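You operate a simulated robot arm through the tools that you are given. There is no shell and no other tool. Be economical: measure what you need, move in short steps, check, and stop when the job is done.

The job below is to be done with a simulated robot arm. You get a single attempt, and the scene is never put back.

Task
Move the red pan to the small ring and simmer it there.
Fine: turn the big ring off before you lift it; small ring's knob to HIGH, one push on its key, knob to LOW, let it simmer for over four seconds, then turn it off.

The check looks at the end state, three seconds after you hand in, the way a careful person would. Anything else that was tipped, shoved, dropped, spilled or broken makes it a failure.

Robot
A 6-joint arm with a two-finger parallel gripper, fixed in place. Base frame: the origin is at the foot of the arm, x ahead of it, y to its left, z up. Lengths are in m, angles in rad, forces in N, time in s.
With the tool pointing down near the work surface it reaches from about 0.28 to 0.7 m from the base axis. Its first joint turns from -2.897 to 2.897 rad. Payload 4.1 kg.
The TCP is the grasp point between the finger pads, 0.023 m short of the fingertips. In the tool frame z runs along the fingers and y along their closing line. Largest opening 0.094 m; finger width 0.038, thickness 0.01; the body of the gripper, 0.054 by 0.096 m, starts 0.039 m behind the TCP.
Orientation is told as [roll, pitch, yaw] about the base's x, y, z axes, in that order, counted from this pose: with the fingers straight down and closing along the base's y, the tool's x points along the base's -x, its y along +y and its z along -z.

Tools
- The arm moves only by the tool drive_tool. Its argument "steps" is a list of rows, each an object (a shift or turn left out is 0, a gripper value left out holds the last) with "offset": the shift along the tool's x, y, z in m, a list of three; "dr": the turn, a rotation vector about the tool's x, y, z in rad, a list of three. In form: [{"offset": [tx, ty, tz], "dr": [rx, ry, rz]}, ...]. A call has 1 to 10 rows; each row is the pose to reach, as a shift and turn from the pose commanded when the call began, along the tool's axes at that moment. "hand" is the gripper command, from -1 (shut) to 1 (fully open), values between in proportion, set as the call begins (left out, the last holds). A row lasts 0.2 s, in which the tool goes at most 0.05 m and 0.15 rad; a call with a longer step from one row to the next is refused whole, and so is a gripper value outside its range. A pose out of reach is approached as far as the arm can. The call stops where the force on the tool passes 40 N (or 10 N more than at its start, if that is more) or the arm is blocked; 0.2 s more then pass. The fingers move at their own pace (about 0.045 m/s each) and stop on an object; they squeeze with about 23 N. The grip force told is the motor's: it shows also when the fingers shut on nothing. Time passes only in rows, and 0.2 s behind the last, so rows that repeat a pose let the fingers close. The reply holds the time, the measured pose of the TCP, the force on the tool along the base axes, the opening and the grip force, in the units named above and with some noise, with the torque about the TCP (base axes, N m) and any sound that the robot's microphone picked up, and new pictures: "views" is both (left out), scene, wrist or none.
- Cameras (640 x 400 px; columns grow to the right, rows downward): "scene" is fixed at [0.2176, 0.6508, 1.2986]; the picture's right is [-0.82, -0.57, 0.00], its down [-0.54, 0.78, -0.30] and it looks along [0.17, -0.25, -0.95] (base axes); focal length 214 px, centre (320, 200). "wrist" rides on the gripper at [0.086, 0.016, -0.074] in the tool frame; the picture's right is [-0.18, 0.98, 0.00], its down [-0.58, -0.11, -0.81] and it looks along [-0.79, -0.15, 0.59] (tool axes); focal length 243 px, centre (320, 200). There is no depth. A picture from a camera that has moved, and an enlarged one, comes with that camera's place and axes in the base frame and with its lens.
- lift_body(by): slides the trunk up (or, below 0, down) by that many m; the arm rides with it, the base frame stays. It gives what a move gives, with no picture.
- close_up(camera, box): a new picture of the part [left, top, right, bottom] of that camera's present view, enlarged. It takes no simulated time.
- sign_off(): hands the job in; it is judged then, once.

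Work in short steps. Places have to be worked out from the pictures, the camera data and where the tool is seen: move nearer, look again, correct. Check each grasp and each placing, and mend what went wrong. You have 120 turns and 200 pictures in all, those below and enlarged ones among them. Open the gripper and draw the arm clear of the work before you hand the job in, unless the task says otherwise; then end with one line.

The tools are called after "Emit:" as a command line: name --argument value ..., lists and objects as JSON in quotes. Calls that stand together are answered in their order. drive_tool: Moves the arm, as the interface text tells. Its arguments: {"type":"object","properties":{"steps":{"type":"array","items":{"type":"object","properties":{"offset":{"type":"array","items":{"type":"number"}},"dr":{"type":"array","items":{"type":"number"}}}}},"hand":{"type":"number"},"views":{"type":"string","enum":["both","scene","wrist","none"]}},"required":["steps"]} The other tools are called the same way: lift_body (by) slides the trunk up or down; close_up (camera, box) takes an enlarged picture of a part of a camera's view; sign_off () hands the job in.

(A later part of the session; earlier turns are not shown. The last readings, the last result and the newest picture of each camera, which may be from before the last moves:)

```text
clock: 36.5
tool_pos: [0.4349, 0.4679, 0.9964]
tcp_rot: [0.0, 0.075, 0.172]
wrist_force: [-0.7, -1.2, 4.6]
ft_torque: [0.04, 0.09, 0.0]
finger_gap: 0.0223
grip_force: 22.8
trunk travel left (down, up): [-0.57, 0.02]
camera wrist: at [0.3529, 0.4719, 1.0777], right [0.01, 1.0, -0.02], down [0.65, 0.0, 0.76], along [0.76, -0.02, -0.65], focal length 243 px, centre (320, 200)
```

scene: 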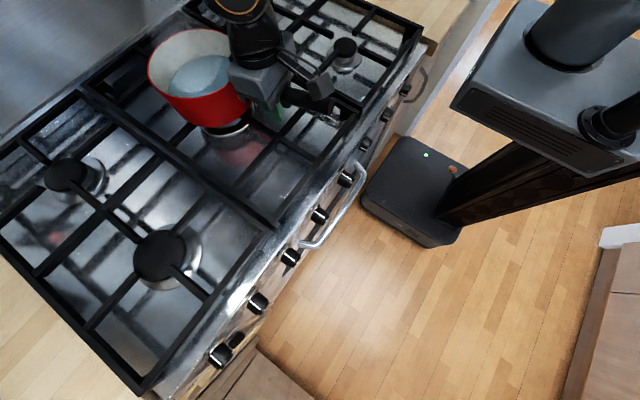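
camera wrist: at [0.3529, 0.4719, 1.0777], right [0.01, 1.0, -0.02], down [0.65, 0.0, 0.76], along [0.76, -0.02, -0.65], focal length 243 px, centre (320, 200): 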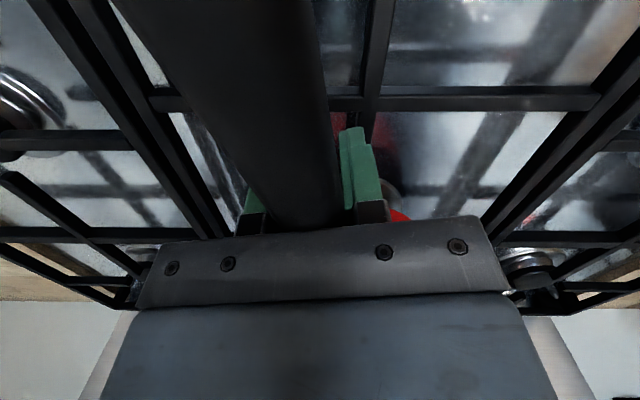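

Palm just touches (4 N) and the handle is gripped (0.022 m). Lift a small amount and check for droop.

Emit:
drive_tool --steps '[{"offset": [0.0004, 0, -0.005]}, {"offset": [0.0008, 0, -0.01]}, {"offset": [0.0012, 0, -0.015]}, {"offset": [0.0012, 0, -0.015]}]' --views "both"

Emit:
close_up --camera "scene" --box '[120, 0, 360, 150]'

```text
clock: 37.5
tool_pos: [0.4358, 0.4698, 1.0111]
tcp_rot: [-0.004, 0.076, 0.172]
wrist_force: [2.0, -0.1, -7.4]
ft_torque: [-0.11, 0.51, 0.0]
finger_gap: 0.0217
grip_force: 23.2
trunk travel left (down, up): [-0.57, 0.02]
camera wrist: at [0.3538, 0.4723, 1.092], right [0.01, 1.0, -0.02], down [0.65, 0.01, 0.76], along [0.76, -0.02, -0.65], focal length 243 px, centre (320, 200)
```

scene: 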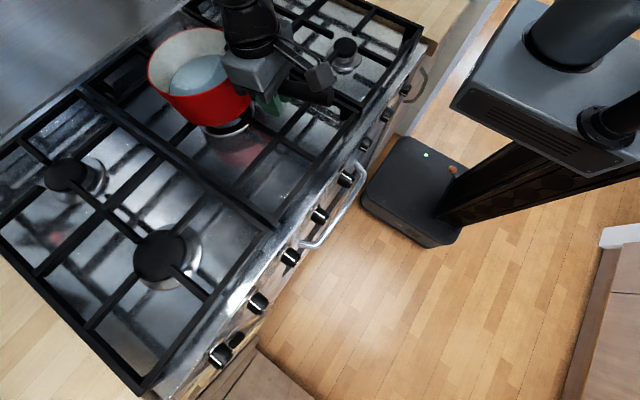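
wrist: 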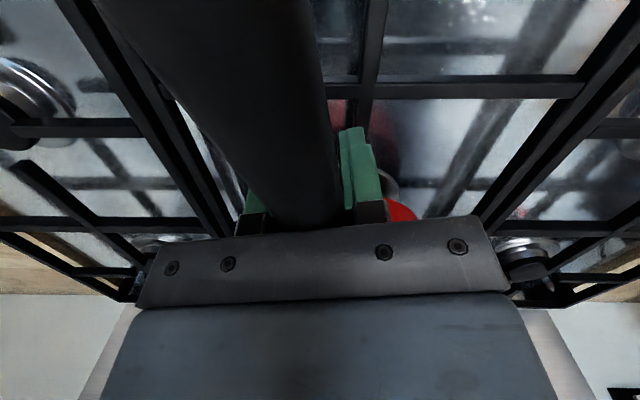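

```text
2.67 times, centred on (240, 75) of scene
camera zoom: at [0.2176, 0.6508, 1.2986], right [-0.82, -0.57, 0.0], down [-0.54, 0.78, -0.3], along [0.17, -0.25, -0.95], focal length 572 px, centre (533, 533)
```

zoom: 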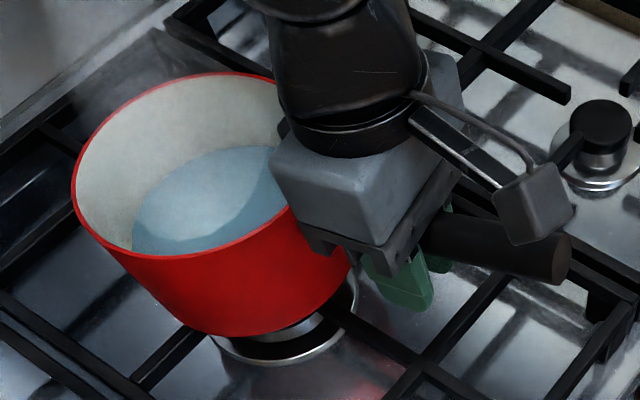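

Load is ~7.4 N with modest torque; little droop visible. Lift 2.5 cm more and check whether the load changes.

Emit:
drive_tool --steps '[{"offset": [0.0008, 0, -0.01]}, {"offset": [0.0015, 0, -0.02]}, {"offset": [0.002, 0, -0.028]}, {"offset": [0.002, 0, -0.028]}]' --views "wrist"

Emit:
close_up --camera "scene" --box '[120, 0, 360, 150]'

```text
clock: 38.5
tool_pos: [0.4341, 0.4698, 1.0391]
tcp_rot: [-0.003, 0.077, 0.172]
wrist_force: [1.3, -0.7, -6.2]
ft_torque: [-0.09, 0.5, -0.01]
finger_gap: 0.0222
grip_force: 23.3
trunk travel left (down, up): [-0.57, 0.02]
camera wrist: at [0.3531, 0.4727, 1.1203], right [0.01, 1.0, -0.02], down [0.65, 0.01, 0.76], along [0.76, -0.02, -0.65], focal length 243 px, centre (320, 200)
```

wrist: 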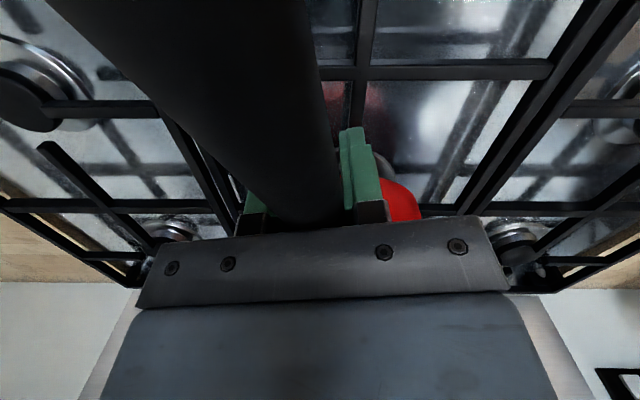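

```text
2.67 times, centred on (240, 75) of scene
camera zoom: at [0.2176, 0.6508, 1.2986], right [-0.82, -0.57, 0.0], down [-0.54, 0.78, -0.3], along [0.17, -0.25, -0.95], focal length 572 px, centre (533, 533)
```

zoom: 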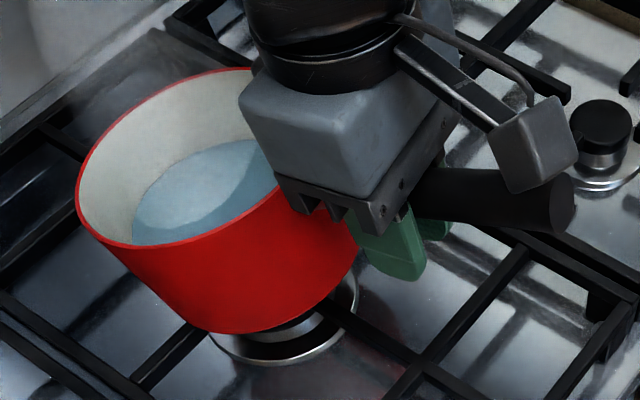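

The gripper rose but the pan's far edge stayed on the grate: the handle is rotating in the pads (pan is heavy, ~2+ kg). I set it back down exactly as it was before releasing.

Emit:
drive_tool --steps '[{"offset": [-0.0008, 0, 0.01]}, {"offset": [-0.0015, 0, 0.02]}, {"offset": [-0.0022, 0, 0.03]}, {"offset": [-0.003, 0, 0.038]}, {"offset": [-0.0032, 0, 0.042]}, {"offset": [-0.0032, 0, 0.042]}]' --views "wrist"

Emit:
close_up --camera "scene" --box '[120, 0, 360, 150]'

```text
clock: 40.0
tool_pos: [0.4337, 0.4704, 0.9994]
tcp_rot: [0.0, 0.074, 0.172]
wrist_force: [-4.6, -1.2, 11.5]
ft_torque: [0.08, -0.3, -0.05]
finger_gap: 0.0222
grip_force: 23.2
trunk travel left (down, up): [-0.57, 0.02]
camera wrist: at [0.3517, 0.4718, 1.0805], right [0.01, 1.0, -0.01], down [0.65, 0.0, 0.76], along [0.76, -0.02, -0.65], focal length 243 px, centre (320, 200)
```

wrist: 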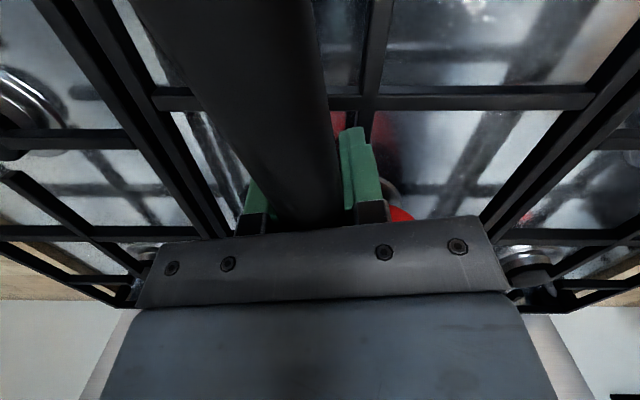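

```text
2.67 times, centred on (240, 75) of scene
camera zoom: at [0.2176, 0.6508, 1.2986], right [-0.82, -0.57, 0.0], down [-0.54, 0.78, -0.3], along [0.17, -0.25, -0.95], focal length 572 px, centre (533, 533)
```

zoom: 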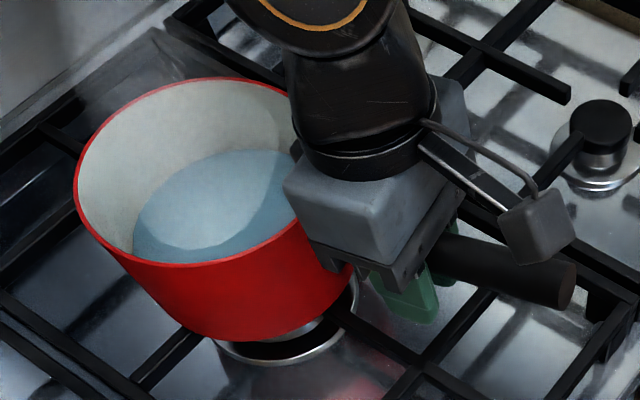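

The pan is back flat on its grate. A plain pinch can't hold its moment, so I'll release and instead carry it like a wrench: tool horizontal from the −y side, one fully open finger under the handle near the pan and the other above it further back, against the fingers' hard stops.

Emit:
drive_tool --steps '[{"offset": [0, 0, -0.001]}, {"offset": [0, 0, -0.001]}, {"offset": [0, 0, -0.001]}, {"offset": [0, 0, -0.001]}, {"offset": [0, 0, -0.03]}, {"offset": [0, 0, -0.07]}, {"offset": [0, 0, -0.11]}, {"offset": [0, 0, -0.15]}]' --hand 1 --views "wrist"

```text
clock: 41.8
tool_pos: [0.4468, 0.4739, 1.147]
tcp_rot: [-0.004, 0.076, 0.173]
wrist_force: [-0.5, -0.5, 0.0]
ft_torque: [0.01, -0.01, 0.0]
finger_gap: 0.0939
grip_force: 0.0
trunk travel left (down, up): [-0.57, 0.02]
camera wrist: at [0.3639, 0.475, 1.2284], right [0.01, 1.0, -0.02], down [0.65, 0.01, 0.76], along [0.76, -0.02, -0.65], focal length 243 px, centre (320, 200)
```

wrist: 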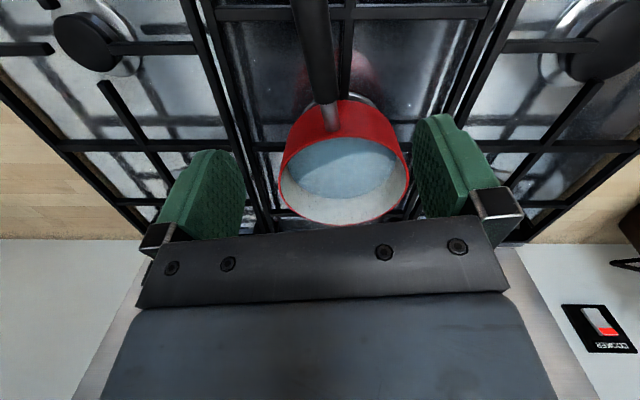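

Pan is undisturbed. Now retreat to free space and begin the 180° turn about the tool axis needed for that grip.

Emit:
drive_tool --steps '[{"offset": [0.014, -0.02, -0.01], "dr": [0, -0.075, 0.12]}, {"offset": [0.028, -0.04, -0.02], "dr": [0, -0.075, 0.26]}, {"offset": [0.042, -0.06, -0.03], "dr": [0, -0.075, 0.4]}, {"offset": [0.056, -0.08, -0.04], "dr": [0, -0.075, 0.54]}, {"offset": [0.07, -0.1, -0.05], "dr": [0, -0.075, 0.68]}, {"offset": [0.084, -0.12, -0.05], "dr": [0, -0.075, 0.82]}, {"offset": [0.098, -0.14, -0.05], "dr": [0, -0.075, 0.96]}, {"offset": [0.112, -0.16, -0.05], "dr": [0, -0.075, 1.1]}, {"offset": [0.126, -0.18, -0.05], "dr": [0, -0.075, 1.24]}, {"offset": [0.136, -0.2, -0.05], "dr": [0, -0.075, 1.38]}]' --views "none"

```text
clock: 44.0
tool_pos: [0.3498, 0.2518, 1.2073]
tcp_rot: [-0.031, -0.043, -1.207]
wrist_force: [-0.7, 0.3, 0.4]
ft_torque: [0.0, -0.02, 0.02]
finger_gap: 0.0942
grip_force: 0.0
trunk travel left (down, up): [-0.57, 0.02]
```

Works. Continue the turn.

Emit:
drive_tool --steps '[{"dr": [0, 0, 0.15]}, {"dr": [0, 0, 0.3]}, {"dr": [0, 0, 0.45]}, {"dr": [0, 0, 0.6]}, {"dr": [0, 0, 0.75]}, {"dr": [0, 0, 0.9]}, {"dr": [0, 0, 1.05]}, {"dr": [0, 0, 1.2]}, {"dr": [0, 0, 1.35]}, {"dr": [0, 0, 1.5]}]' --views "none"

```text
clock: 46.1
tool_pos: [0.4084, 0.1297, 1.1963]
tcp_rot: [-0.004, -0.028, -2.655]
wrist_force: [0.7, -0.4, -0.4]
ft_torque: [0.0, 0.03, -0.01]
finger_gap: 0.0939
grip_force: 0.0
out of reach, approached as far as the arm can: row 8, 9, 10
trunk travel left (down, up): [-0.57, 0.02]
```

The last wrist joint hit its limit near yaw −2.65, close to what's needed. Now tip the tool from down to horizontal (pointing +y).

Emit:
drive_tool --steps '[{"dr": [0.15, 0, 0]}, {"dr": [0.3, 0, 0]}, {"dr": [0.45, 0, 0]}, {"dr": [0.6, 0, 0]}, {"dr": [0.75, 0, 0]}, {"dr": [0.9, 0, 0]}, {"dr": [1.05, 0, 0]}, {"dr": [1.2, 0, 0]}, {"dr": [1.35, 0, 0]}, {"dr": [1.5, 0, 0]}]' --views "both"

```text
clock: 48.4
tool_pos: [0.4094, 0.1314, 1.1967]
tcp_rot: [-1.507, -0.03, -2.653]
wrist_force: [-0.4, 0.2, -0.3]
ft_torque: [0.0, 0.01, -0.03]
finger_gap: 0.094
grip_force: 0.0
trunk travel left (down, up): [-0.57, 0.02]
camera wrist: at [0.5207, 0.1054, 1.183], right [-0.16, -0.16, -0.98], down [-0.14, -0.97, 0.18], along [-0.98, 0.16, 0.13], focal length 243 px, centre (320, 200)
```

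scene: 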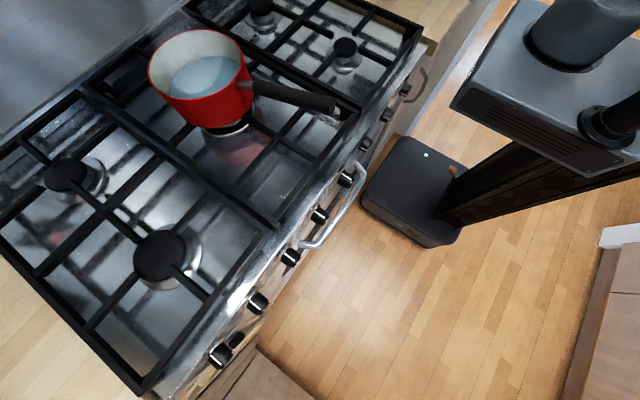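
wrist: 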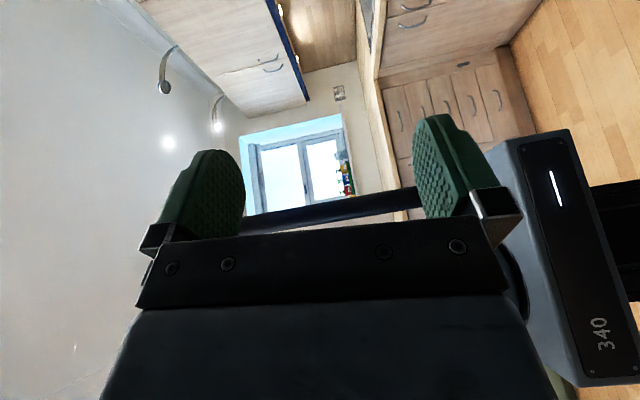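

The tool is horizontal, camera toward the pan. The grate top is z≈0.94. Now yaw the tool square to the handle and move toward a spot short of it.

Emit:
drive_tool --steps '[{"offset": [0.021, 0.008, 0.032], "dr": [0.02, 0.08, 0]}, {"offset": [0.042, 0.016, 0.064], "dr": [0.04, 0.16, 0]}, {"offset": [0.063, 0.03, 0.095], "dr": [0.06, 0.24, 0]}, {"offset": [0.085, 0.045, 0.127], "dr": [0.064, 0.32, 0]}, {"offset": [0.107, 0.06, 0.158], "dr": [0.064, 0.32, 0]}]' --views "none"

Emit:
drive_tool --steps '[{"dr": [0, 0, -0.15]}, {"dr": [0, 0, -0.3]}, {"dr": [0, 0, -0.45]}, {"dr": [0, 0, -0.6]}]' --views "both"

```text
clock: 49.5
tool_pos: [0.4301, 0.317, 1.1226]
tcp_rot: [-1.562, -0.015, -2.974]
wrist_force: [-0.3, 0.3, -0.7]
ft_torque: [0.01, -0.03, -0.01]
finger_gap: 0.094
grip_force: 0.1
trunk travel left (down, up): [-0.57, 0.02]
```

```text
clock: 50.5
tool_pos: [0.4288, 0.3166, 1.1239]
tcp_rot: [-1.559, 0.587, -2.968]
wrist_force: [0.3, 0.8, 0.4]
ft_torque: [0.01, 0.0, -0.03]
finger_gap: 0.0941
grip_force: 0.2
trunk travel left (down, up): [-0.57, 0.02]
camera wrist: at [0.5218, 0.2573, 1.1584], right [0.39, 0.06, -0.92], down [-0.4, -0.89, -0.22], along [-0.83, 0.46, -0.32], focal length 243 px, centre (320, 200)
```

scene: 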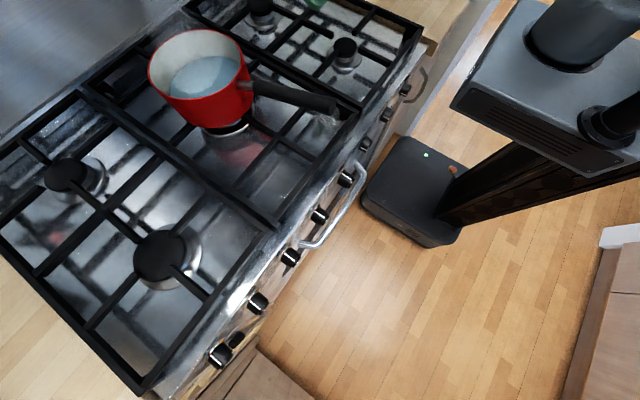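
wrist: 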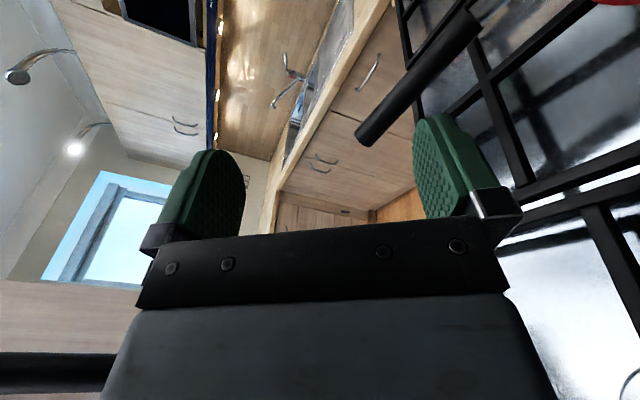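

Aligned; handle visible to the right between the finger levels. Lower to handle height (z≈1.027) while still 0.15 m short of it.

Emit:
drive_tool --steps '[{"offset": [-0.018, 0.027, 0]}, {"offset": [-0.037, 0.054, 0]}, {"offset": [-0.055, 0.08, 0]}, {"offset": [-0.055, 0.08, 0.03]}]' --views "both"

```text
clock: 51.5
tool_pos: [0.4218, 0.3475, 1.0256]
tcp_rot: [-1.559, 0.584, -2.965]
wrist_force: [-0.6, -0.9, -0.2]
ft_torque: [0.0, -0.02, 0.0]
finger_gap: 0.0941
grip_force: 0.1
trunk travel left (down, up): [-0.57, 0.02]
camera wrist: at [0.5147, 0.2869, 1.0609], right [0.38, 0.06, -0.92], down [-0.4, -0.89, -0.22], along [-0.83, 0.45, -0.32], focal length 243 px, centre (320, 200)
```

scene: 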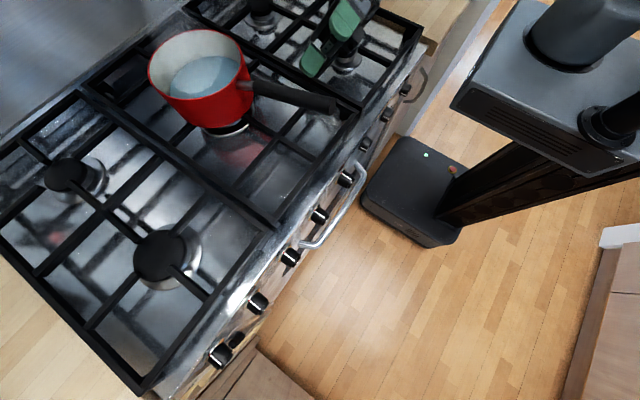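
wrist: 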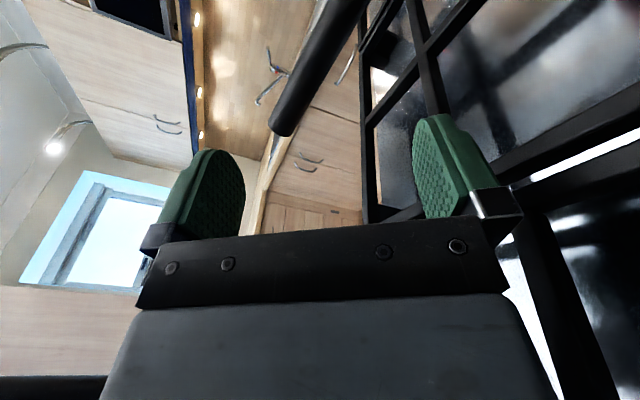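

The handle passes neatly between upper (left) and lower (right) fingers. Advance 7 cm and re-check.

Emit:
drive_tool --steps '[{"offset": [0.002, 0.001, 0.025]}, {"offset": [0.004, 0.003, 0.05]}, {"offset": [0.006, 0.004, 0.07]}, {"offset": [0.006, 0.004, 0.09]}]' --views "both"

Emit:
close_up --camera "scene" --box '[200, 20, 400, 145]'

```text
clock: 52.5
tool_pos: [0.4157, 0.4356, 1.0255]
tcp_rot: [-1.558, 0.585, -2.965]
wrist_force: [-0.3, -0.4, 0.5]
ft_torque: [0.01, 0.0, 0.01]
finger_gap: 0.0939
grip_force: 0.0
trunk travel left (down, up): [-0.57, 0.02]
camera wrist: at [0.5072, 0.3764, 1.0595], right [0.38, 0.06, -0.92], down [-0.4, -0.89, -0.22], along [-0.83, 0.45, -0.32], focal length 243 px, centre (320, 200)
```

scene: 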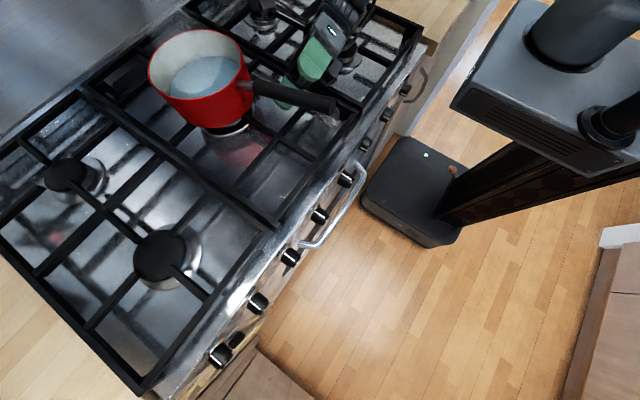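
wrist: 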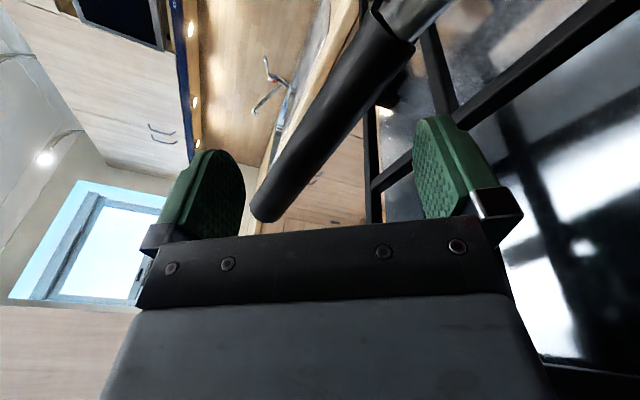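

```text
3.20 times, centred on (300, 82) of scene
camera zoom: at [0.2176, 0.6508, 1.2986], right [-0.82, -0.57, 0.0], down [-0.54, 0.78, -0.3], along [0.17, -0.25, -0.95], focal length 686 px, centre (384, 576)
```

zoom: 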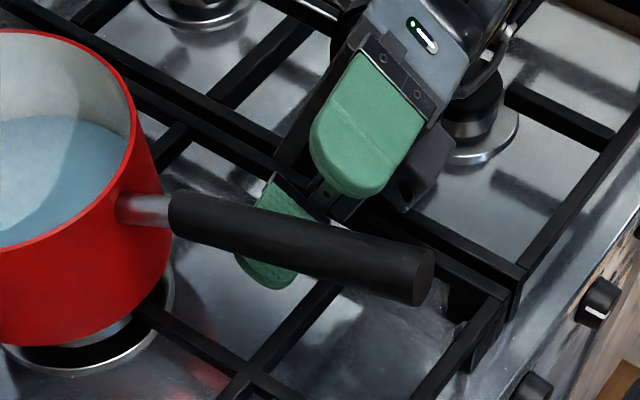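

Lower finger is under the handle, the upper one is about to pass over it. Advance another 3.5 cm.

Emit:
drive_tool --steps '[{"offset": [0.0, 0.0, 0.018]}, {"offset": [0.004, 0.003, 0.036]}, {"offset": [0.004, 0.003, 0.036]}]' --views "wrist"

Emit:
close_up --camera "scene" --box '[200, 20, 400, 145]'

```text
clock: 53.4
tool_pos: [0.4137, 0.471, 1.0239]
tcp_rot: [-1.559, 0.584, -2.967]
wrist_force: [-0.5, 0.3, 0.5]
ft_torque: [0.02, 0.02, -0.04]
finger_gap: 0.0941
grip_force: 0.0
trunk travel left (down, up): [-0.57, 0.02]
camera wrist: at [0.5062, 0.4119, 1.0589], right [0.38, 0.06, -0.92], down [-0.4, -0.89, -0.22], along [-0.83, 0.46, -0.32], focal length 243 px, centre (320, 200)
```

wrist: 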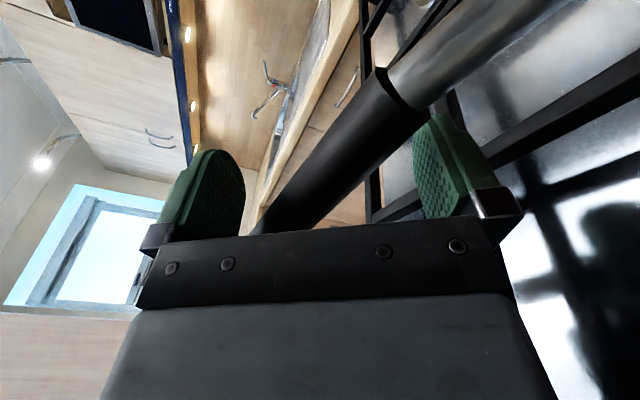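

```text
3.20 times, centred on (300, 82) of scene
camera zoom: at [0.2176, 0.6508, 1.2986], right [-0.82, -0.57, 0.0], down [-0.54, 0.78, -0.3], along [0.17, -0.25, -0.95], focal length 686 px, centre (384, 576)
```

zoom: 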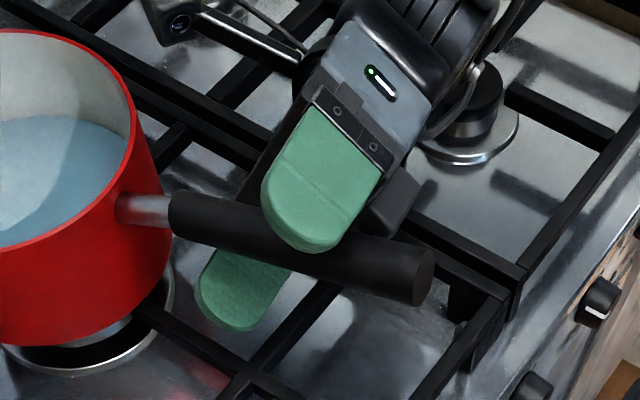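

Both fingers now straddle the handle. Roll toward contact gradually, watching the forces.

Emit:
drive_tool --steps '[{"dr": [0, 0, -0.08]}, {"dr": [0, 0, -0.16]}, {"dr": [0, 0, -0.16]}]' --views "none"

Emit:
drive_tool --steps '[{"dr": [0, 0, -0.05]}, {"dr": [0, 0, -0.05]}]' --views "wrist"

Emit:
close_up --camera "scene" --box '[200, 20, 400, 145]'

```text
clock: 54.1
tool_pos: [0.4139, 0.4708, 1.024]
tcp_rot: [-1.559, 0.746, -2.964]
wrist_force: [-0.8, -0.9, 0.7]
ft_torque: [0.01, -0.04, -0.01]
finger_gap: 0.094
grip_force: 0.1
trunk travel left (down, up): [-0.57, 0.02]
```

```text
clock: 54.8
tool_pos: [0.4128, 0.472, 1.0247]
tcp_rot: [-1.558, 0.795, -2.963]
wrist_force: [0.9, -0.2, 1.8]
ft_torque: [-0.03, 0.13, -0.03]
finger_gap: 0.0941
grip_force: 0.1
trunk travel left (down, up): [-0.57, 0.02]
camera wrist: at [0.4976, 0.4106, 1.0757], right [0.57, 0.09, -0.82], down [-0.34, -0.88, -0.33], along [-0.75, 0.47, -0.47], focal length 243 px, centre (320, 200)
```

wrist: 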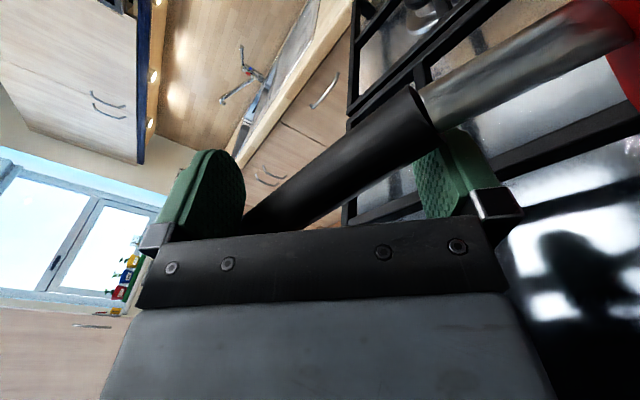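

```text
3.20 times, centred on (300, 82) of scene
camera zoom: at [0.2176, 0.6508, 1.2986], right [-0.82, -0.57, 0.0], down [-0.54, 0.78, -0.3], along [0.17, -0.25, -0.95], focal length 686 px, centre (384, 576)
```

zoom: 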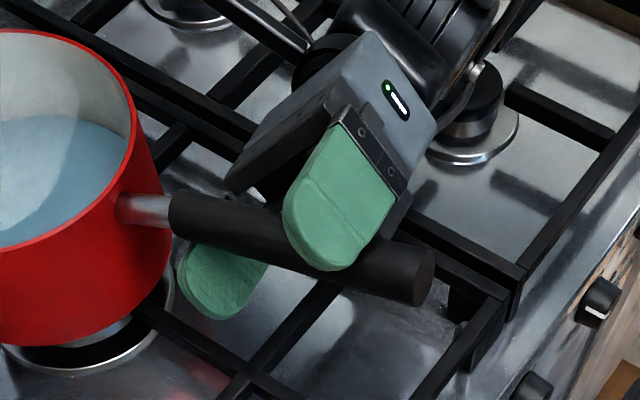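

First light contact (upper finger) at β≈0.8. Raise 3 mm and roll a little more so the lower finger contacts too.

Emit:
drive_tool --steps '[{"offset": [0.0022, -0.0021, 0]}, {"offset": [0.0022, -0.0021, 0], "dr": [0, 0, -0.03]}, {"offset": [0.0022, -0.0021, 0], "dr": [0, 0, -0.06]}]' --views "none"

```text
clock: 55.5
tool_pos: [0.4127, 0.4726, 1.0249]
tcp_rot: [-1.551, 0.85, -2.959]
wrist_force: [-0.8, -1.0, -7.3]
ft_torque: [-0.11, 1.33, 0.02]
finger_gap: 0.0942
grip_force: 0.1
trunk travel left (down, up): [-0.57, 0.02]
```

Both fingers carry load now (−7 N, 1.3 N·m). Lift gently and inspect.

Emit:
drive_tool --steps '[{"offset": [0.0036, -0.0035, 0]}, {"offset": [0.0072, -0.007, 0]}, {"offset": [0.0072, -0.007, 0]}]' --views "wrist"

Emit:
close_up --camera "scene" --box '[120, 0, 360, 150]'

```text
clock: 56.4
tool_pos: [0.4133, 0.472, 1.0365]
tcp_rot: [-1.556, 0.851, -2.959]
wrist_force: [-0.6, -0.1, -9.6]
ft_torque: [-0.23, 1.51, 0.06]
finger_gap: 0.094
grip_force: 0.0
trunk travel left (down, up): [-0.57, 0.02]
camera wrist: at [0.4942, 0.4106, 1.0916], right [0.61, 0.1, -0.79], down [-0.32, -0.88, -0.36], along [-0.72, 0.47, -0.51], focal length 243 px, centre (320, 200)
```

wrist: 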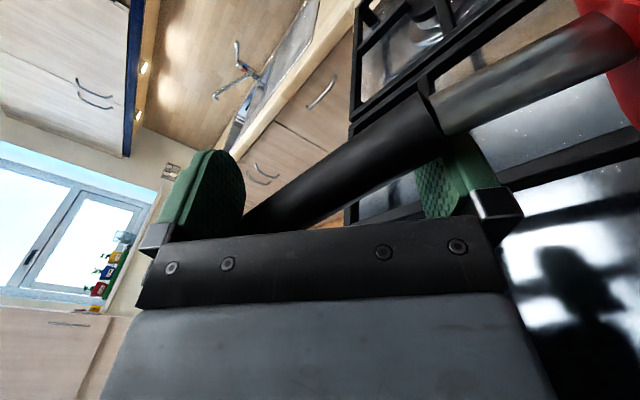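

```text
2.67 times, centred on (240, 75) of scene
camera zoom: at [0.2176, 0.6508, 1.2986], right [-0.82, -0.57, 0.0], down [-0.54, 0.78, -0.3], along [0.17, -0.25, -0.95], focal length 572 px, centre (533, 533)
```

zoom: 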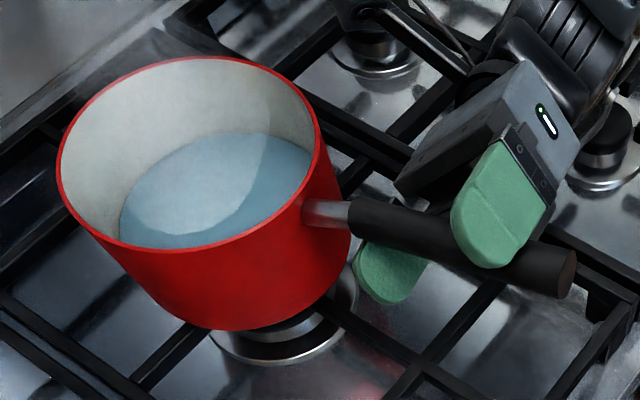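

Load now 9.6 N with 1.5 N·m — the pan is fully off the grate and looks level. Lift 3 cm more.

Emit:
drive_tool --steps '[{"offset": [0.0075, -0.0066, 0]}, {"offset": [0.015, -0.0132, 0]}, {"offset": [0.0225, -0.0198, 0]}, {"offset": [0.0225, -0.0198, 0]}]' --views "none"

Emit:
close_up --camera "scene" --box '[100, 0, 420, 200]'

```text
clock: 57.4
tool_pos: [0.4138, 0.4725, 1.0652]
tcp_rot: [-1.553, 0.851, -2.962]
wrist_force: [0.8, -0.2, -9.6]
ft_torque: [-0.22, 1.52, -0.02]
finger_gap: 0.0941
grip_force: 0.2
trunk travel left (down, up): [-0.57, 0.02]
```

```text
2.00 times, centred on (260, 100) of scene
camera zoom: at [0.2176, 0.6508, 1.2986], right [-0.82, -0.57, 0.0], down [-0.54, 0.78, -0.3], along [0.17, -0.25, -0.95], focal length 429 px, centre (440, 400)
```

zoom: 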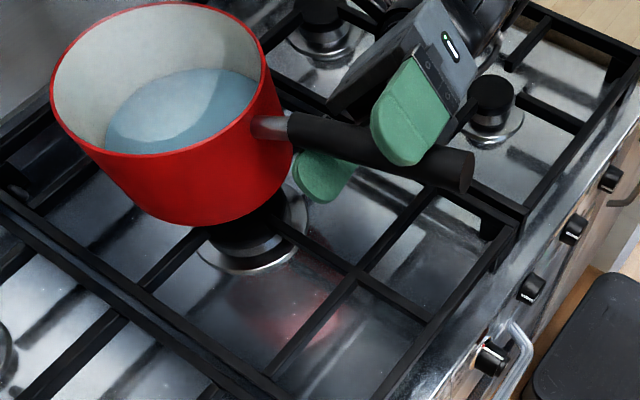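

Pan held level and clear. Carry it slowly halfway toward the small ring.

Emit:
drive_tool --steps '[{"offset": [-0.003, -0.0035, -0.008]}, {"offset": [-0.009, -0.0105, -0.025]}, {"offset": [-0.017, -0.0195, -0.046]}, {"offset": [-0.025, -0.0285, -0.068]}, {"offset": [-0.033, -0.0375, -0.09]}, {"offset": [-0.041, -0.0465, -0.11]}, {"offset": [-0.047, -0.0535, -0.127]}, {"offset": [-0.05, -0.057, -0.135]}]' --views "both"

```text
clock: 59.1
tool_pos: [0.362, 0.326, 1.0674]
tcp_rot: [-1.556, 0.855, -2.962]
wrist_force: [-0.7, 0.5, -10.0]
ft_torque: [-0.19, 1.52, -0.02]
finger_gap: 0.094
grip_force: 0.3
trunk travel left (down, up): [-0.57, 0.02]
camera wrist: at [0.4418, 0.2651, 1.1233], right [0.61, 0.1, -0.79], down [-0.32, -0.88, -0.36], along [-0.72, 0.47, -0.51], focal length 243 px, centre (320, 200)
```

scene: 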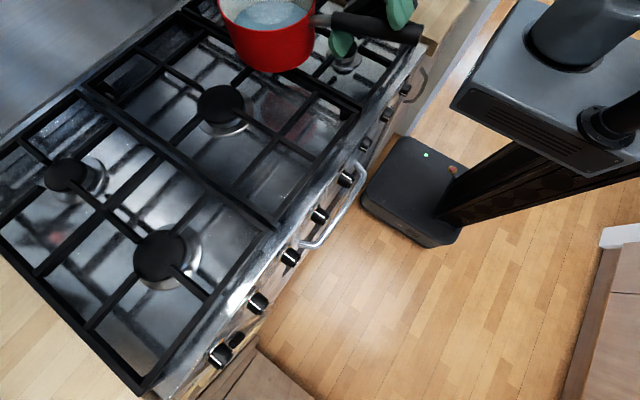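
wrist: 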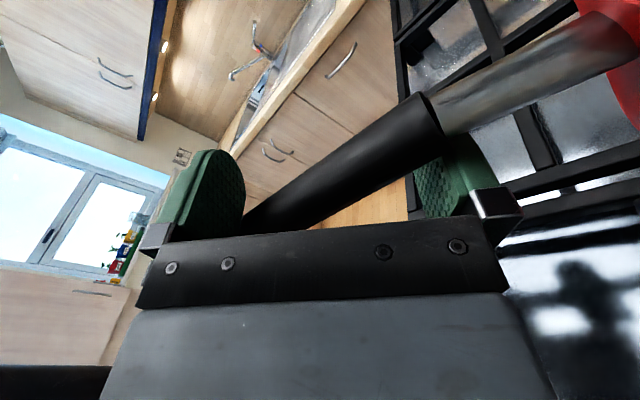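

Carrying steadily. The uncovered big burner is at about (0.589, 0.494), so the pan centre is ~0.165 m ahead of the TCP; I aim TCP ≈ (0.287, 0.177). Move most of the rest.

Emit:
drive_tool --steps '[{"offset": [-0.004, -0.0045, -0.008]}, {"offset": [-0.012, -0.0137, -0.024]}, {"offset": [-0.022, -0.025, -0.044]}, {"offset": [-0.032, -0.0364, -0.064]}, {"offset": [-0.042, -0.0478, -0.084]}, {"offset": [-0.052, -0.0592, -0.104]}, {"offset": [-0.06, -0.0683, -0.12]}, {"offset": [-0.062, -0.071, -0.125]}]' --views "both"

Emit:
close_up --camera "scene" --box '[240, 0, 440, 100]'

```text
clock: 61.0
tool_pos: [0.2887, 0.1873, 1.0696]
tcp_rot: [-1.557, 0.854, -2.962]
wrist_force: [0.4, 0.1, -10.5]
ft_torque: [-0.23, 1.54, 0.0]
finger_gap: 0.094
grip_force: 0.1
trunk travel left (down, up): [-0.57, 0.02]
camera wrist: at [0.3693, 0.1258, 1.1248], right [0.61, 0.1, -0.79], down [-0.32, -0.88, -0.36], along [-0.72, 0.47, -0.5], focal length 243 px, centre (320, 200)
```

scene: 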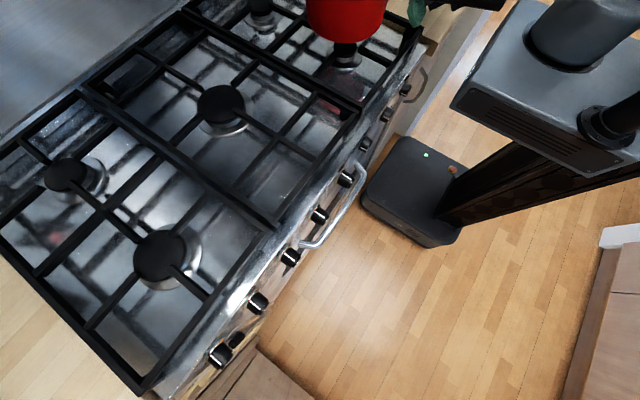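
wrist: 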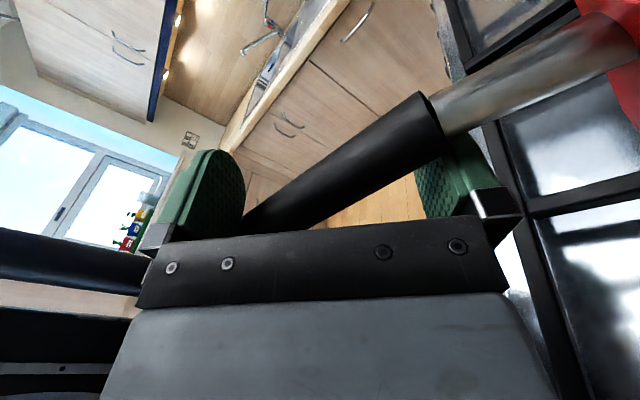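

```text
3.20 times, centred on (340, 50) of scene
camera zoom: at [0.2176, 0.6508, 1.2986], right [-0.82, -0.57, 0.0], down [-0.54, 0.78, -0.3], along [0.17, -0.25, -0.95], focal length 686 px, centre (256, 680)
```

zoom: 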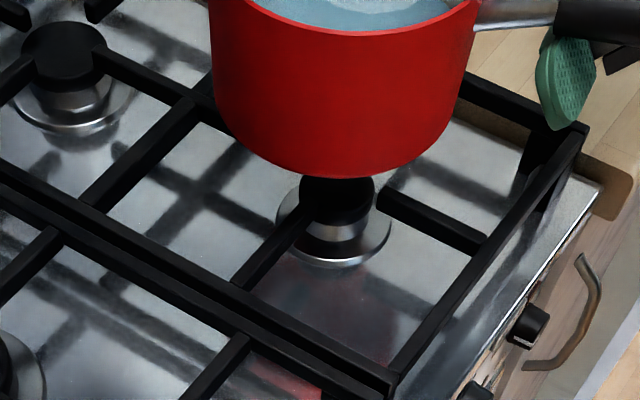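

The pan's base works out at about (0.451, 0.209), practically over the small burner (0.452, 0.204). Shift −5 mm in y and lower most of the way.

Emit:
drive_tool --steps '[{"offset": [-0.0008, -0.0008, -0.005]}, {"offset": [-0.0083, 0.0058, -0.005]}, {"offset": [-0.0158, 0.0124, -0.005]}, {"offset": [-0.0233, 0.019, -0.005]}, {"offset": [-0.0278, 0.023, -0.005]}]' --views "none"

Emit:
close_up --camera "scene" --box '[240, 0, 440, 100]'

```text
clock: 62.1
tool_pos: [0.2888, 0.182, 1.0339]
tcp_rot: [-1.556, 0.854, -2.96]
wrist_force: [0.1, -0.2, -10.1]
ft_torque: [-0.2, 1.55, 0.0]
finger_gap: 0.0941
grip_force: 0.3
trunk travel left (down, up): [-0.57, 0.02]
```

```text
3.20 times, centred on (340, 50) of scene
camera zoom: at [0.2176, 0.6508, 1.2986], right [-0.82, -0.57, 0.0], down [-0.54, 0.78, -0.3], along [0.17, -0.25, -0.95], focal length 686 px, centre (256, 680)
```

zoom: 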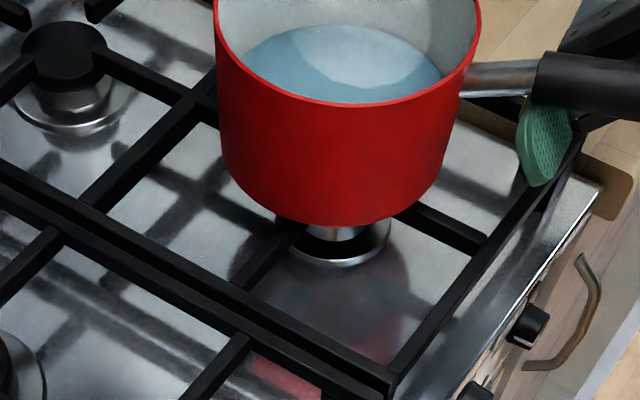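

Pan base about 1 cm above the grate and centred. Lower in small steps until it rests.

Emit:
drive_tool --steps '[{"offset": [-0.003, 0.0026, 0]}, {"offset": [-0.006, 0.0053, 0]}, {"offset": [-0.0075, 0.0066, 0]}]' --views "none"

```text
clock: 63.0
tool_pos: [0.2885, 0.181, 1.0229]
tcp_rot: [-1.556, 0.853, -2.963]
wrist_force: [-0.4, -1.0, -8.3]
ft_torque: [-0.13, 1.26, 0.0]
finger_gap: 0.094
grip_force: 0.1
trunk travel left (down, up): [-0.57, 0.02]
```

It's starting to rest. Lower a little and unroll to relax the wrench.

Emit:
drive_tool --steps '[{"offset": [-0.0015, 0.0013, 0], "dr": [0, 0, 0.0]}, {"offset": [-0.0015, 0.0013, 0], "dr": [0, 0, 0.03]}, {"offset": [-0.0015, 0.0013, 0], "dr": [0, 0, 0.06]}]' --views "none"

Emit:
close_up --camera "scene" --box '[240, 0, 440, 100]'

```text
clock: 63.8
tool_pos: [0.2889, 0.1812, 1.0205]
tcp_rot: [-1.556, 0.794, -2.964]
wrist_force: [0.6, 0.9, 2.2]
ft_torque: [-0.01, 0.07, -0.01]
finger_gap: 0.0938
grip_force: 0.1
trunk travel left (down, up): [-0.57, 0.02]
```

```text
3.20 times, centred on (340, 50) of scene
camera zoom: at [0.2176, 0.6508, 1.2986], right [-0.82, -0.57, 0.0], down [-0.54, 0.78, -0.3], along [0.17, -0.25, -0.95], focal length 686 px, centre (256, 680)
```

zoom: 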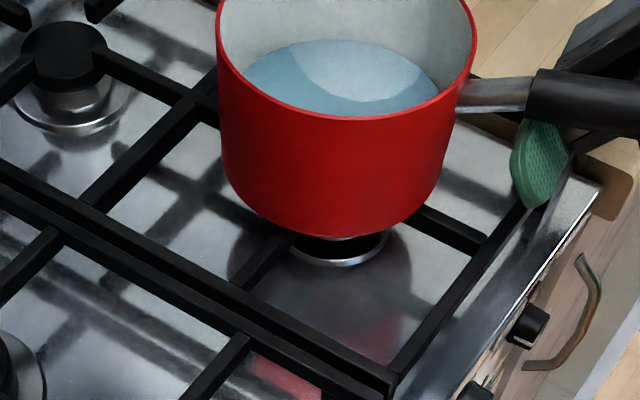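

Pan rests on the small ring, load gone. Unroll further and withdraw along −y.

Emit:
drive_tool --steps '[{"dr": [0, 0, 0.1]}, {"offset": [0.001, -0.001, 0], "dr": [0, 0, 0.2]}, {"offset": [0.001, -0.001, 0], "dr": [0, 0, 0.26]}, {"offset": [0.001, -0.001, -0.03], "dr": [0, 0, 0.26]}, {"offset": [0.001, -0.001, -0.06], "dr": [0, 0, 0.26]}, {"offset": [0.001, -0.001, -0.09], "dr": [0, 0, 0.26]}, {"offset": [0.001, -0.001, -0.12], "dr": [0, 0, 0.26]}, {"offset": [0.001, -0.001, -0.15], "dr": [0, 0, 0.26]}]' --views "both"

Emit:
close_up --camera "scene" --box '[240, 0, 480, 150]'

```text
clock: 65.5
tool_pos: [0.3133, 0.0322, 1.0244]
tcp_rot: [-1.56, 0.534, -2.967]
wrist_force: [-0.6, 0.0, -0.1]
ft_torque: [-0.01, 0.0, 0.01]
finger_gap: 0.0941
grip_force: 0.0
trunk travel left (down, up): [-0.57, 0.02]
camera wrist: at [0.4078, -0.0261, 1.0557], right [0.34, 0.05, -0.94], down [-0.41, -0.89, -0.19], along [-0.85, 0.45, -0.28], focal length 243 px, centre (320, 200)
```

scene: 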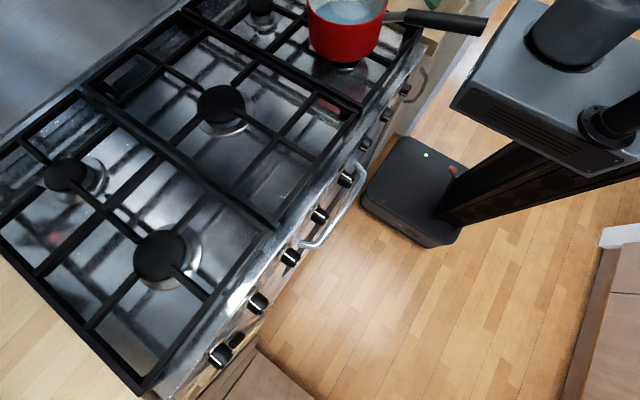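
wrist: 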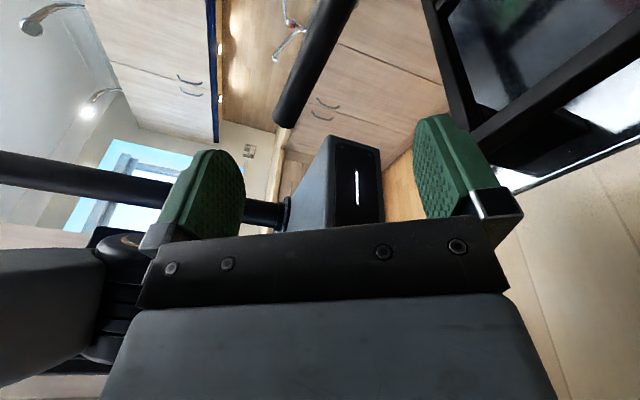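

```text
2.67 times, centred on (360, 75) of scene
camera zoom: at [0.2176, 0.6508, 1.2986], right [-0.82, -0.57, 0.0], down [-0.54, 0.78, -0.3], along [0.17, -0.25, -0.95], focal length 572 px, centre (213, 533)
```

zoom: 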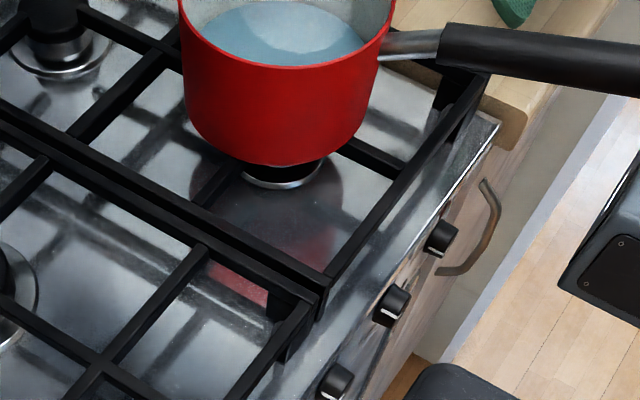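

The pan sits stably on the small ring. Now raise the arm clear, undo the roll, and return to a downward tool.

Emit:
drive_tool --steps '[{"offset": [0.018, -0.03, 0]}, {"offset": [0.04, -0.065, 0]}, {"offset": [0.06, -0.1, 0]}, {"offset": [0.08, -0.134, 0], "dr": [0, 0, 0.1]}, {"offset": [0.09, -0.15, 0], "dr": [0, 0, 0.25]}, {"offset": [0.09, -0.15, 0], "dr": [0, 0, 0.4]}, {"offset": [0.09, -0.15, 0], "dr": [0, 0, 0.5]}]' --views "none"

Emit:
drive_tool --steps '[{"dr": [-0.15, 0, 0]}, {"dr": [-0.3, 0, 0]}, {"dr": [-0.45, 0, 0]}, {"dr": [-0.6, 0, 0]}, {"dr": [-0.75, 0, 0]}, {"dr": [-0.9, 0, 0]}, {"dr": [-1.05, 0, 0]}, {"dr": [-1.2, 0, 0]}, {"dr": [-1.35, 0, 0]}, {"dr": [-1.5, 0, 0]}]' --views "none"

```text
clock: 67.2
tool_pos: [0.3149, 0.0356, 1.1981]
tcp_rot: [-1.562, 0.032, -2.971]
wrist_force: [-1.2, 0.2, 0.8]
ft_torque: [-0.02, 0.01, -0.01]
finger_gap: 0.094
grip_force: 0.0
trunk travel left (down, up): [-0.57, 0.02]
```

```text
clock: 69.3
tool_pos: [0.3161, 0.029, 1.1984]
tcp_rot: [-0.062, 0.035, -2.967]
wrist_force: [0.2, 0.6, -0.8]
ft_torque: [-0.01, -0.02, 0.01]
finger_gap: 0.0941
grip_force: 0.1
out of reach, approached as far as the arm can: row 10
trunk travel left (down, up): [-0.57, 0.02]
```

Now undo the yaw (about −3 rad on tool z) in two calls, in place.

Emit:
drive_tool --steps '[{"dr": [0, 0, -0.15]}, {"dr": [0, 0, -0.3]}, {"dr": [0, 0, -0.45]}, {"dr": [0, 0, -0.6]}, {"dr": [0, 0, -0.75]}, {"dr": [0, 0, -0.9]}, {"dr": [0, 0, -1.05]}, {"dr": [0, 0, -1.2]}, {"dr": [0, 0, -1.35]}, {"dr": [0, 0, -1.5]}]' --views "none"

Emit:
drive_tool --steps '[{"dr": [0, 0, -0.15]}, {"dr": [0, 0, -0.3]}, {"dr": [0, 0, -0.45]}, {"dr": [0, 0, -0.6]}, {"dr": [0, 0, -0.75]}, {"dr": [0, 0, -0.9]}, {"dr": [0, 0, -1.05]}, {"dr": [0, 0, -1.2]}, {"dr": [0, 0, -1.35]}, {"dr": [0, 0, -1.46]}]' --views "none"

```text
clock: 71.5
tool_pos: [0.3152, 0.029, 1.1985]
tcp_rot: [0.03, 0.062, -1.468]
wrist_force: [0.0, 0.0, 1.0]
ft_torque: [-0.01, 0.02, -0.02]
finger_gap: 0.0941
grip_force: 0.0
trunk travel left (down, up): [-0.57, 0.02]
```

```text
clock: 73.8
tool_pos: [0.3155, 0.03, 1.1981]
tcp_rot: [0.066, -0.022, -0.008]
wrist_force: [-0.2, -0.2, -0.2]
ft_torque: [0.0, 0.0, -0.02]
finger_gap: 0.094
grip_force: 0.0
trunk travel left (down, up): [-0.57, 0.02]
```

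Yaw restored. Move over toward (0.16, 0.40, 1.2), high above the pan handle.

Emit:
drive_tool --steps '[{"offset": [0.005, 0.037, 0], "dr": [0.03, 0, 0]}, {"offset": [0.01, 0.074, 0], "dr": [0.06, 0, 0]}, {"offset": [0.02, 0.111, 0], "dr": [0.06, 0, 0]}, {"offset": [0.03, 0.148, 0], "dr": [0.06, 0, 0]}, {"offset": [0.045, 0.185, 0], "dr": [0.06, 0, 0]}, {"offset": [0.065, 0.222, 0], "dr": [0.06, 0, 0]}, {"offset": [0.09, 0.259, 0], "dr": [0.06, 0, 0]}, {"offset": [0.115, 0.296, 0], "dr": [0.06, 0, 0]}, {"offset": [0.135, 0.333, 0], "dr": [0.06, 0, 0]}, {"offset": [0.155, 0.37, 0], "dr": [0.06, 0, 0]}]' --views "both"

```text
clock: 76.0
tool_pos: [0.1636, 0.3999, 1.2186]
tcp_rot: [0.005, -0.024, -0.012]
wrist_force: [-0.1, 0.5, 0.5]
ft_torque: [-0.03, -0.03, -0.01]
finger_gap: 0.094
grip_force: 0.1
trunk travel left (down, up): [-0.57, 0.02]
camera wrist: at [0.0767, 0.418, 1.2925], right [0.2, 0.98, 0.01], down [0.56, -0.12, 0.82], along [0.8, -0.15, -0.57], focal length 243 px, centre (320, 200)
```

scene: 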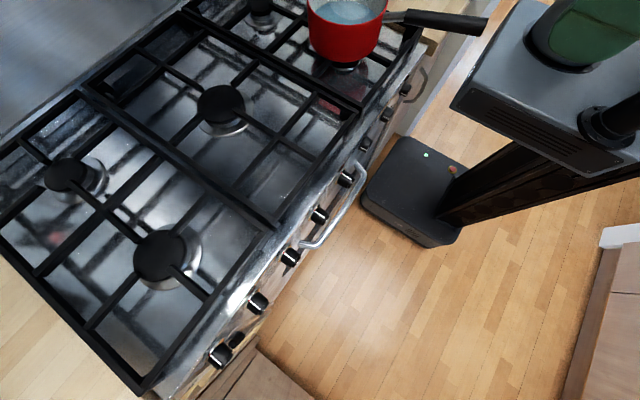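
wrist: 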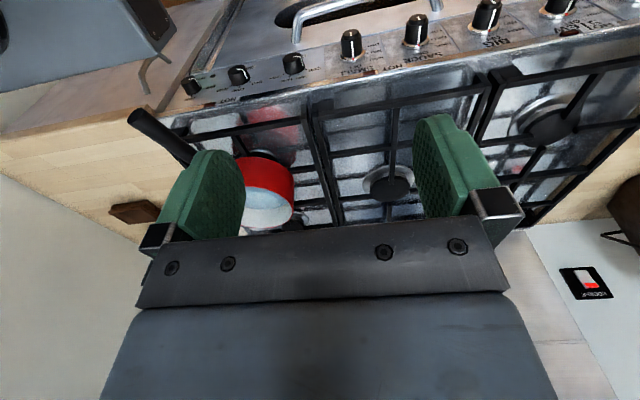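

All clear. Pitch the tool to horizontal while moving to y≈0.45.

Emit:
drive_tool --steps '[{"offset": [0, 0.005, 0], "dr": [0, -0.15, 0]}, {"offset": [0, 0.01, 0], "dr": [0, -0.3, 0]}, {"offset": [0, 0.015, 0], "dr": [0, -0.45, 0]}, {"offset": [0, 0.02, 0], "dr": [0, -0.6, 0]}, {"offset": [0, 0.025, 0], "dr": [0, -0.75, 0]}, {"offset": [0, 0.03, 0], "dr": [0, -0.9, 0]}, {"offset": [0, 0.035, 0], "dr": [0, -1.05, 0]}, {"offset": [0, 0.04, 0], "dr": [0, -1.2, 0]}, {"offset": [0, 0.045, 0], "dr": [0, -1.35, 0]}, {"offset": [0, 0.05, 0], "dr": [0, -1.45, 0]}]' --views "none"

Emit:
lift_body --by -0.1

```text
clock: 78.2
tool_pos: [0.1661, 0.4505, 1.2197]
tcp_rot: [0.068, -1.475, -0.082]
wrist_force: [0.3, -0.2, -0.2]
ft_torque: [0.0, -0.04, -0.02]
finger_gap: 0.0939
grip_force: 0.0
trunk travel left (down, up): [-0.57, 0.02]
```

```text
clock: 79.5
tool_pos: [0.1649, 0.4504, 1.1208]
tcp_rot: [0.067, -1.471, -0.076]
wrist_force: [-0.3, -0.4, -0.4]
ft_torque: [-0.02, -0.01, 0.01]
finger_gap: 0.094
grip_force: 0.0
trunk travel left (down, up): [-0.47, 0.12]
```

Check clearance between the arm, carriage and the pan handle before lowering further.

Emit:
drive_tool --steps '[{"offset": [0, 0, 0]}]' --views "scene"

```text
clock: 79.9
tool_pos: [0.166, 0.4493, 1.1181]
tcp_rot: [0.062, -1.47, -0.074]
wrist_force: [0.1, 0.0, 0.0]
ft_torque: [0.01, 0.0, 0.0]
finger_gap: 0.0941
grip_force: 0.0
trunk travel left (down, up): [-0.47, 0.12]
```

scene: 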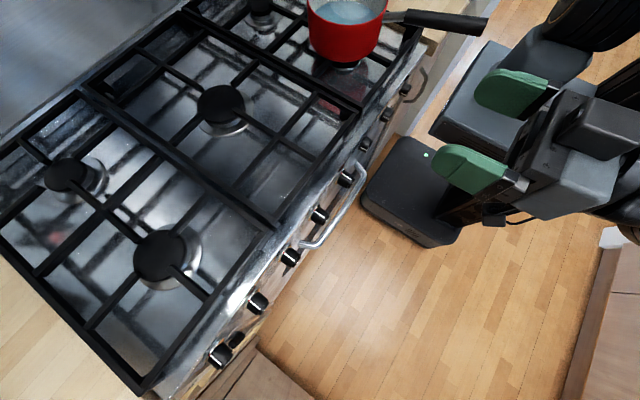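

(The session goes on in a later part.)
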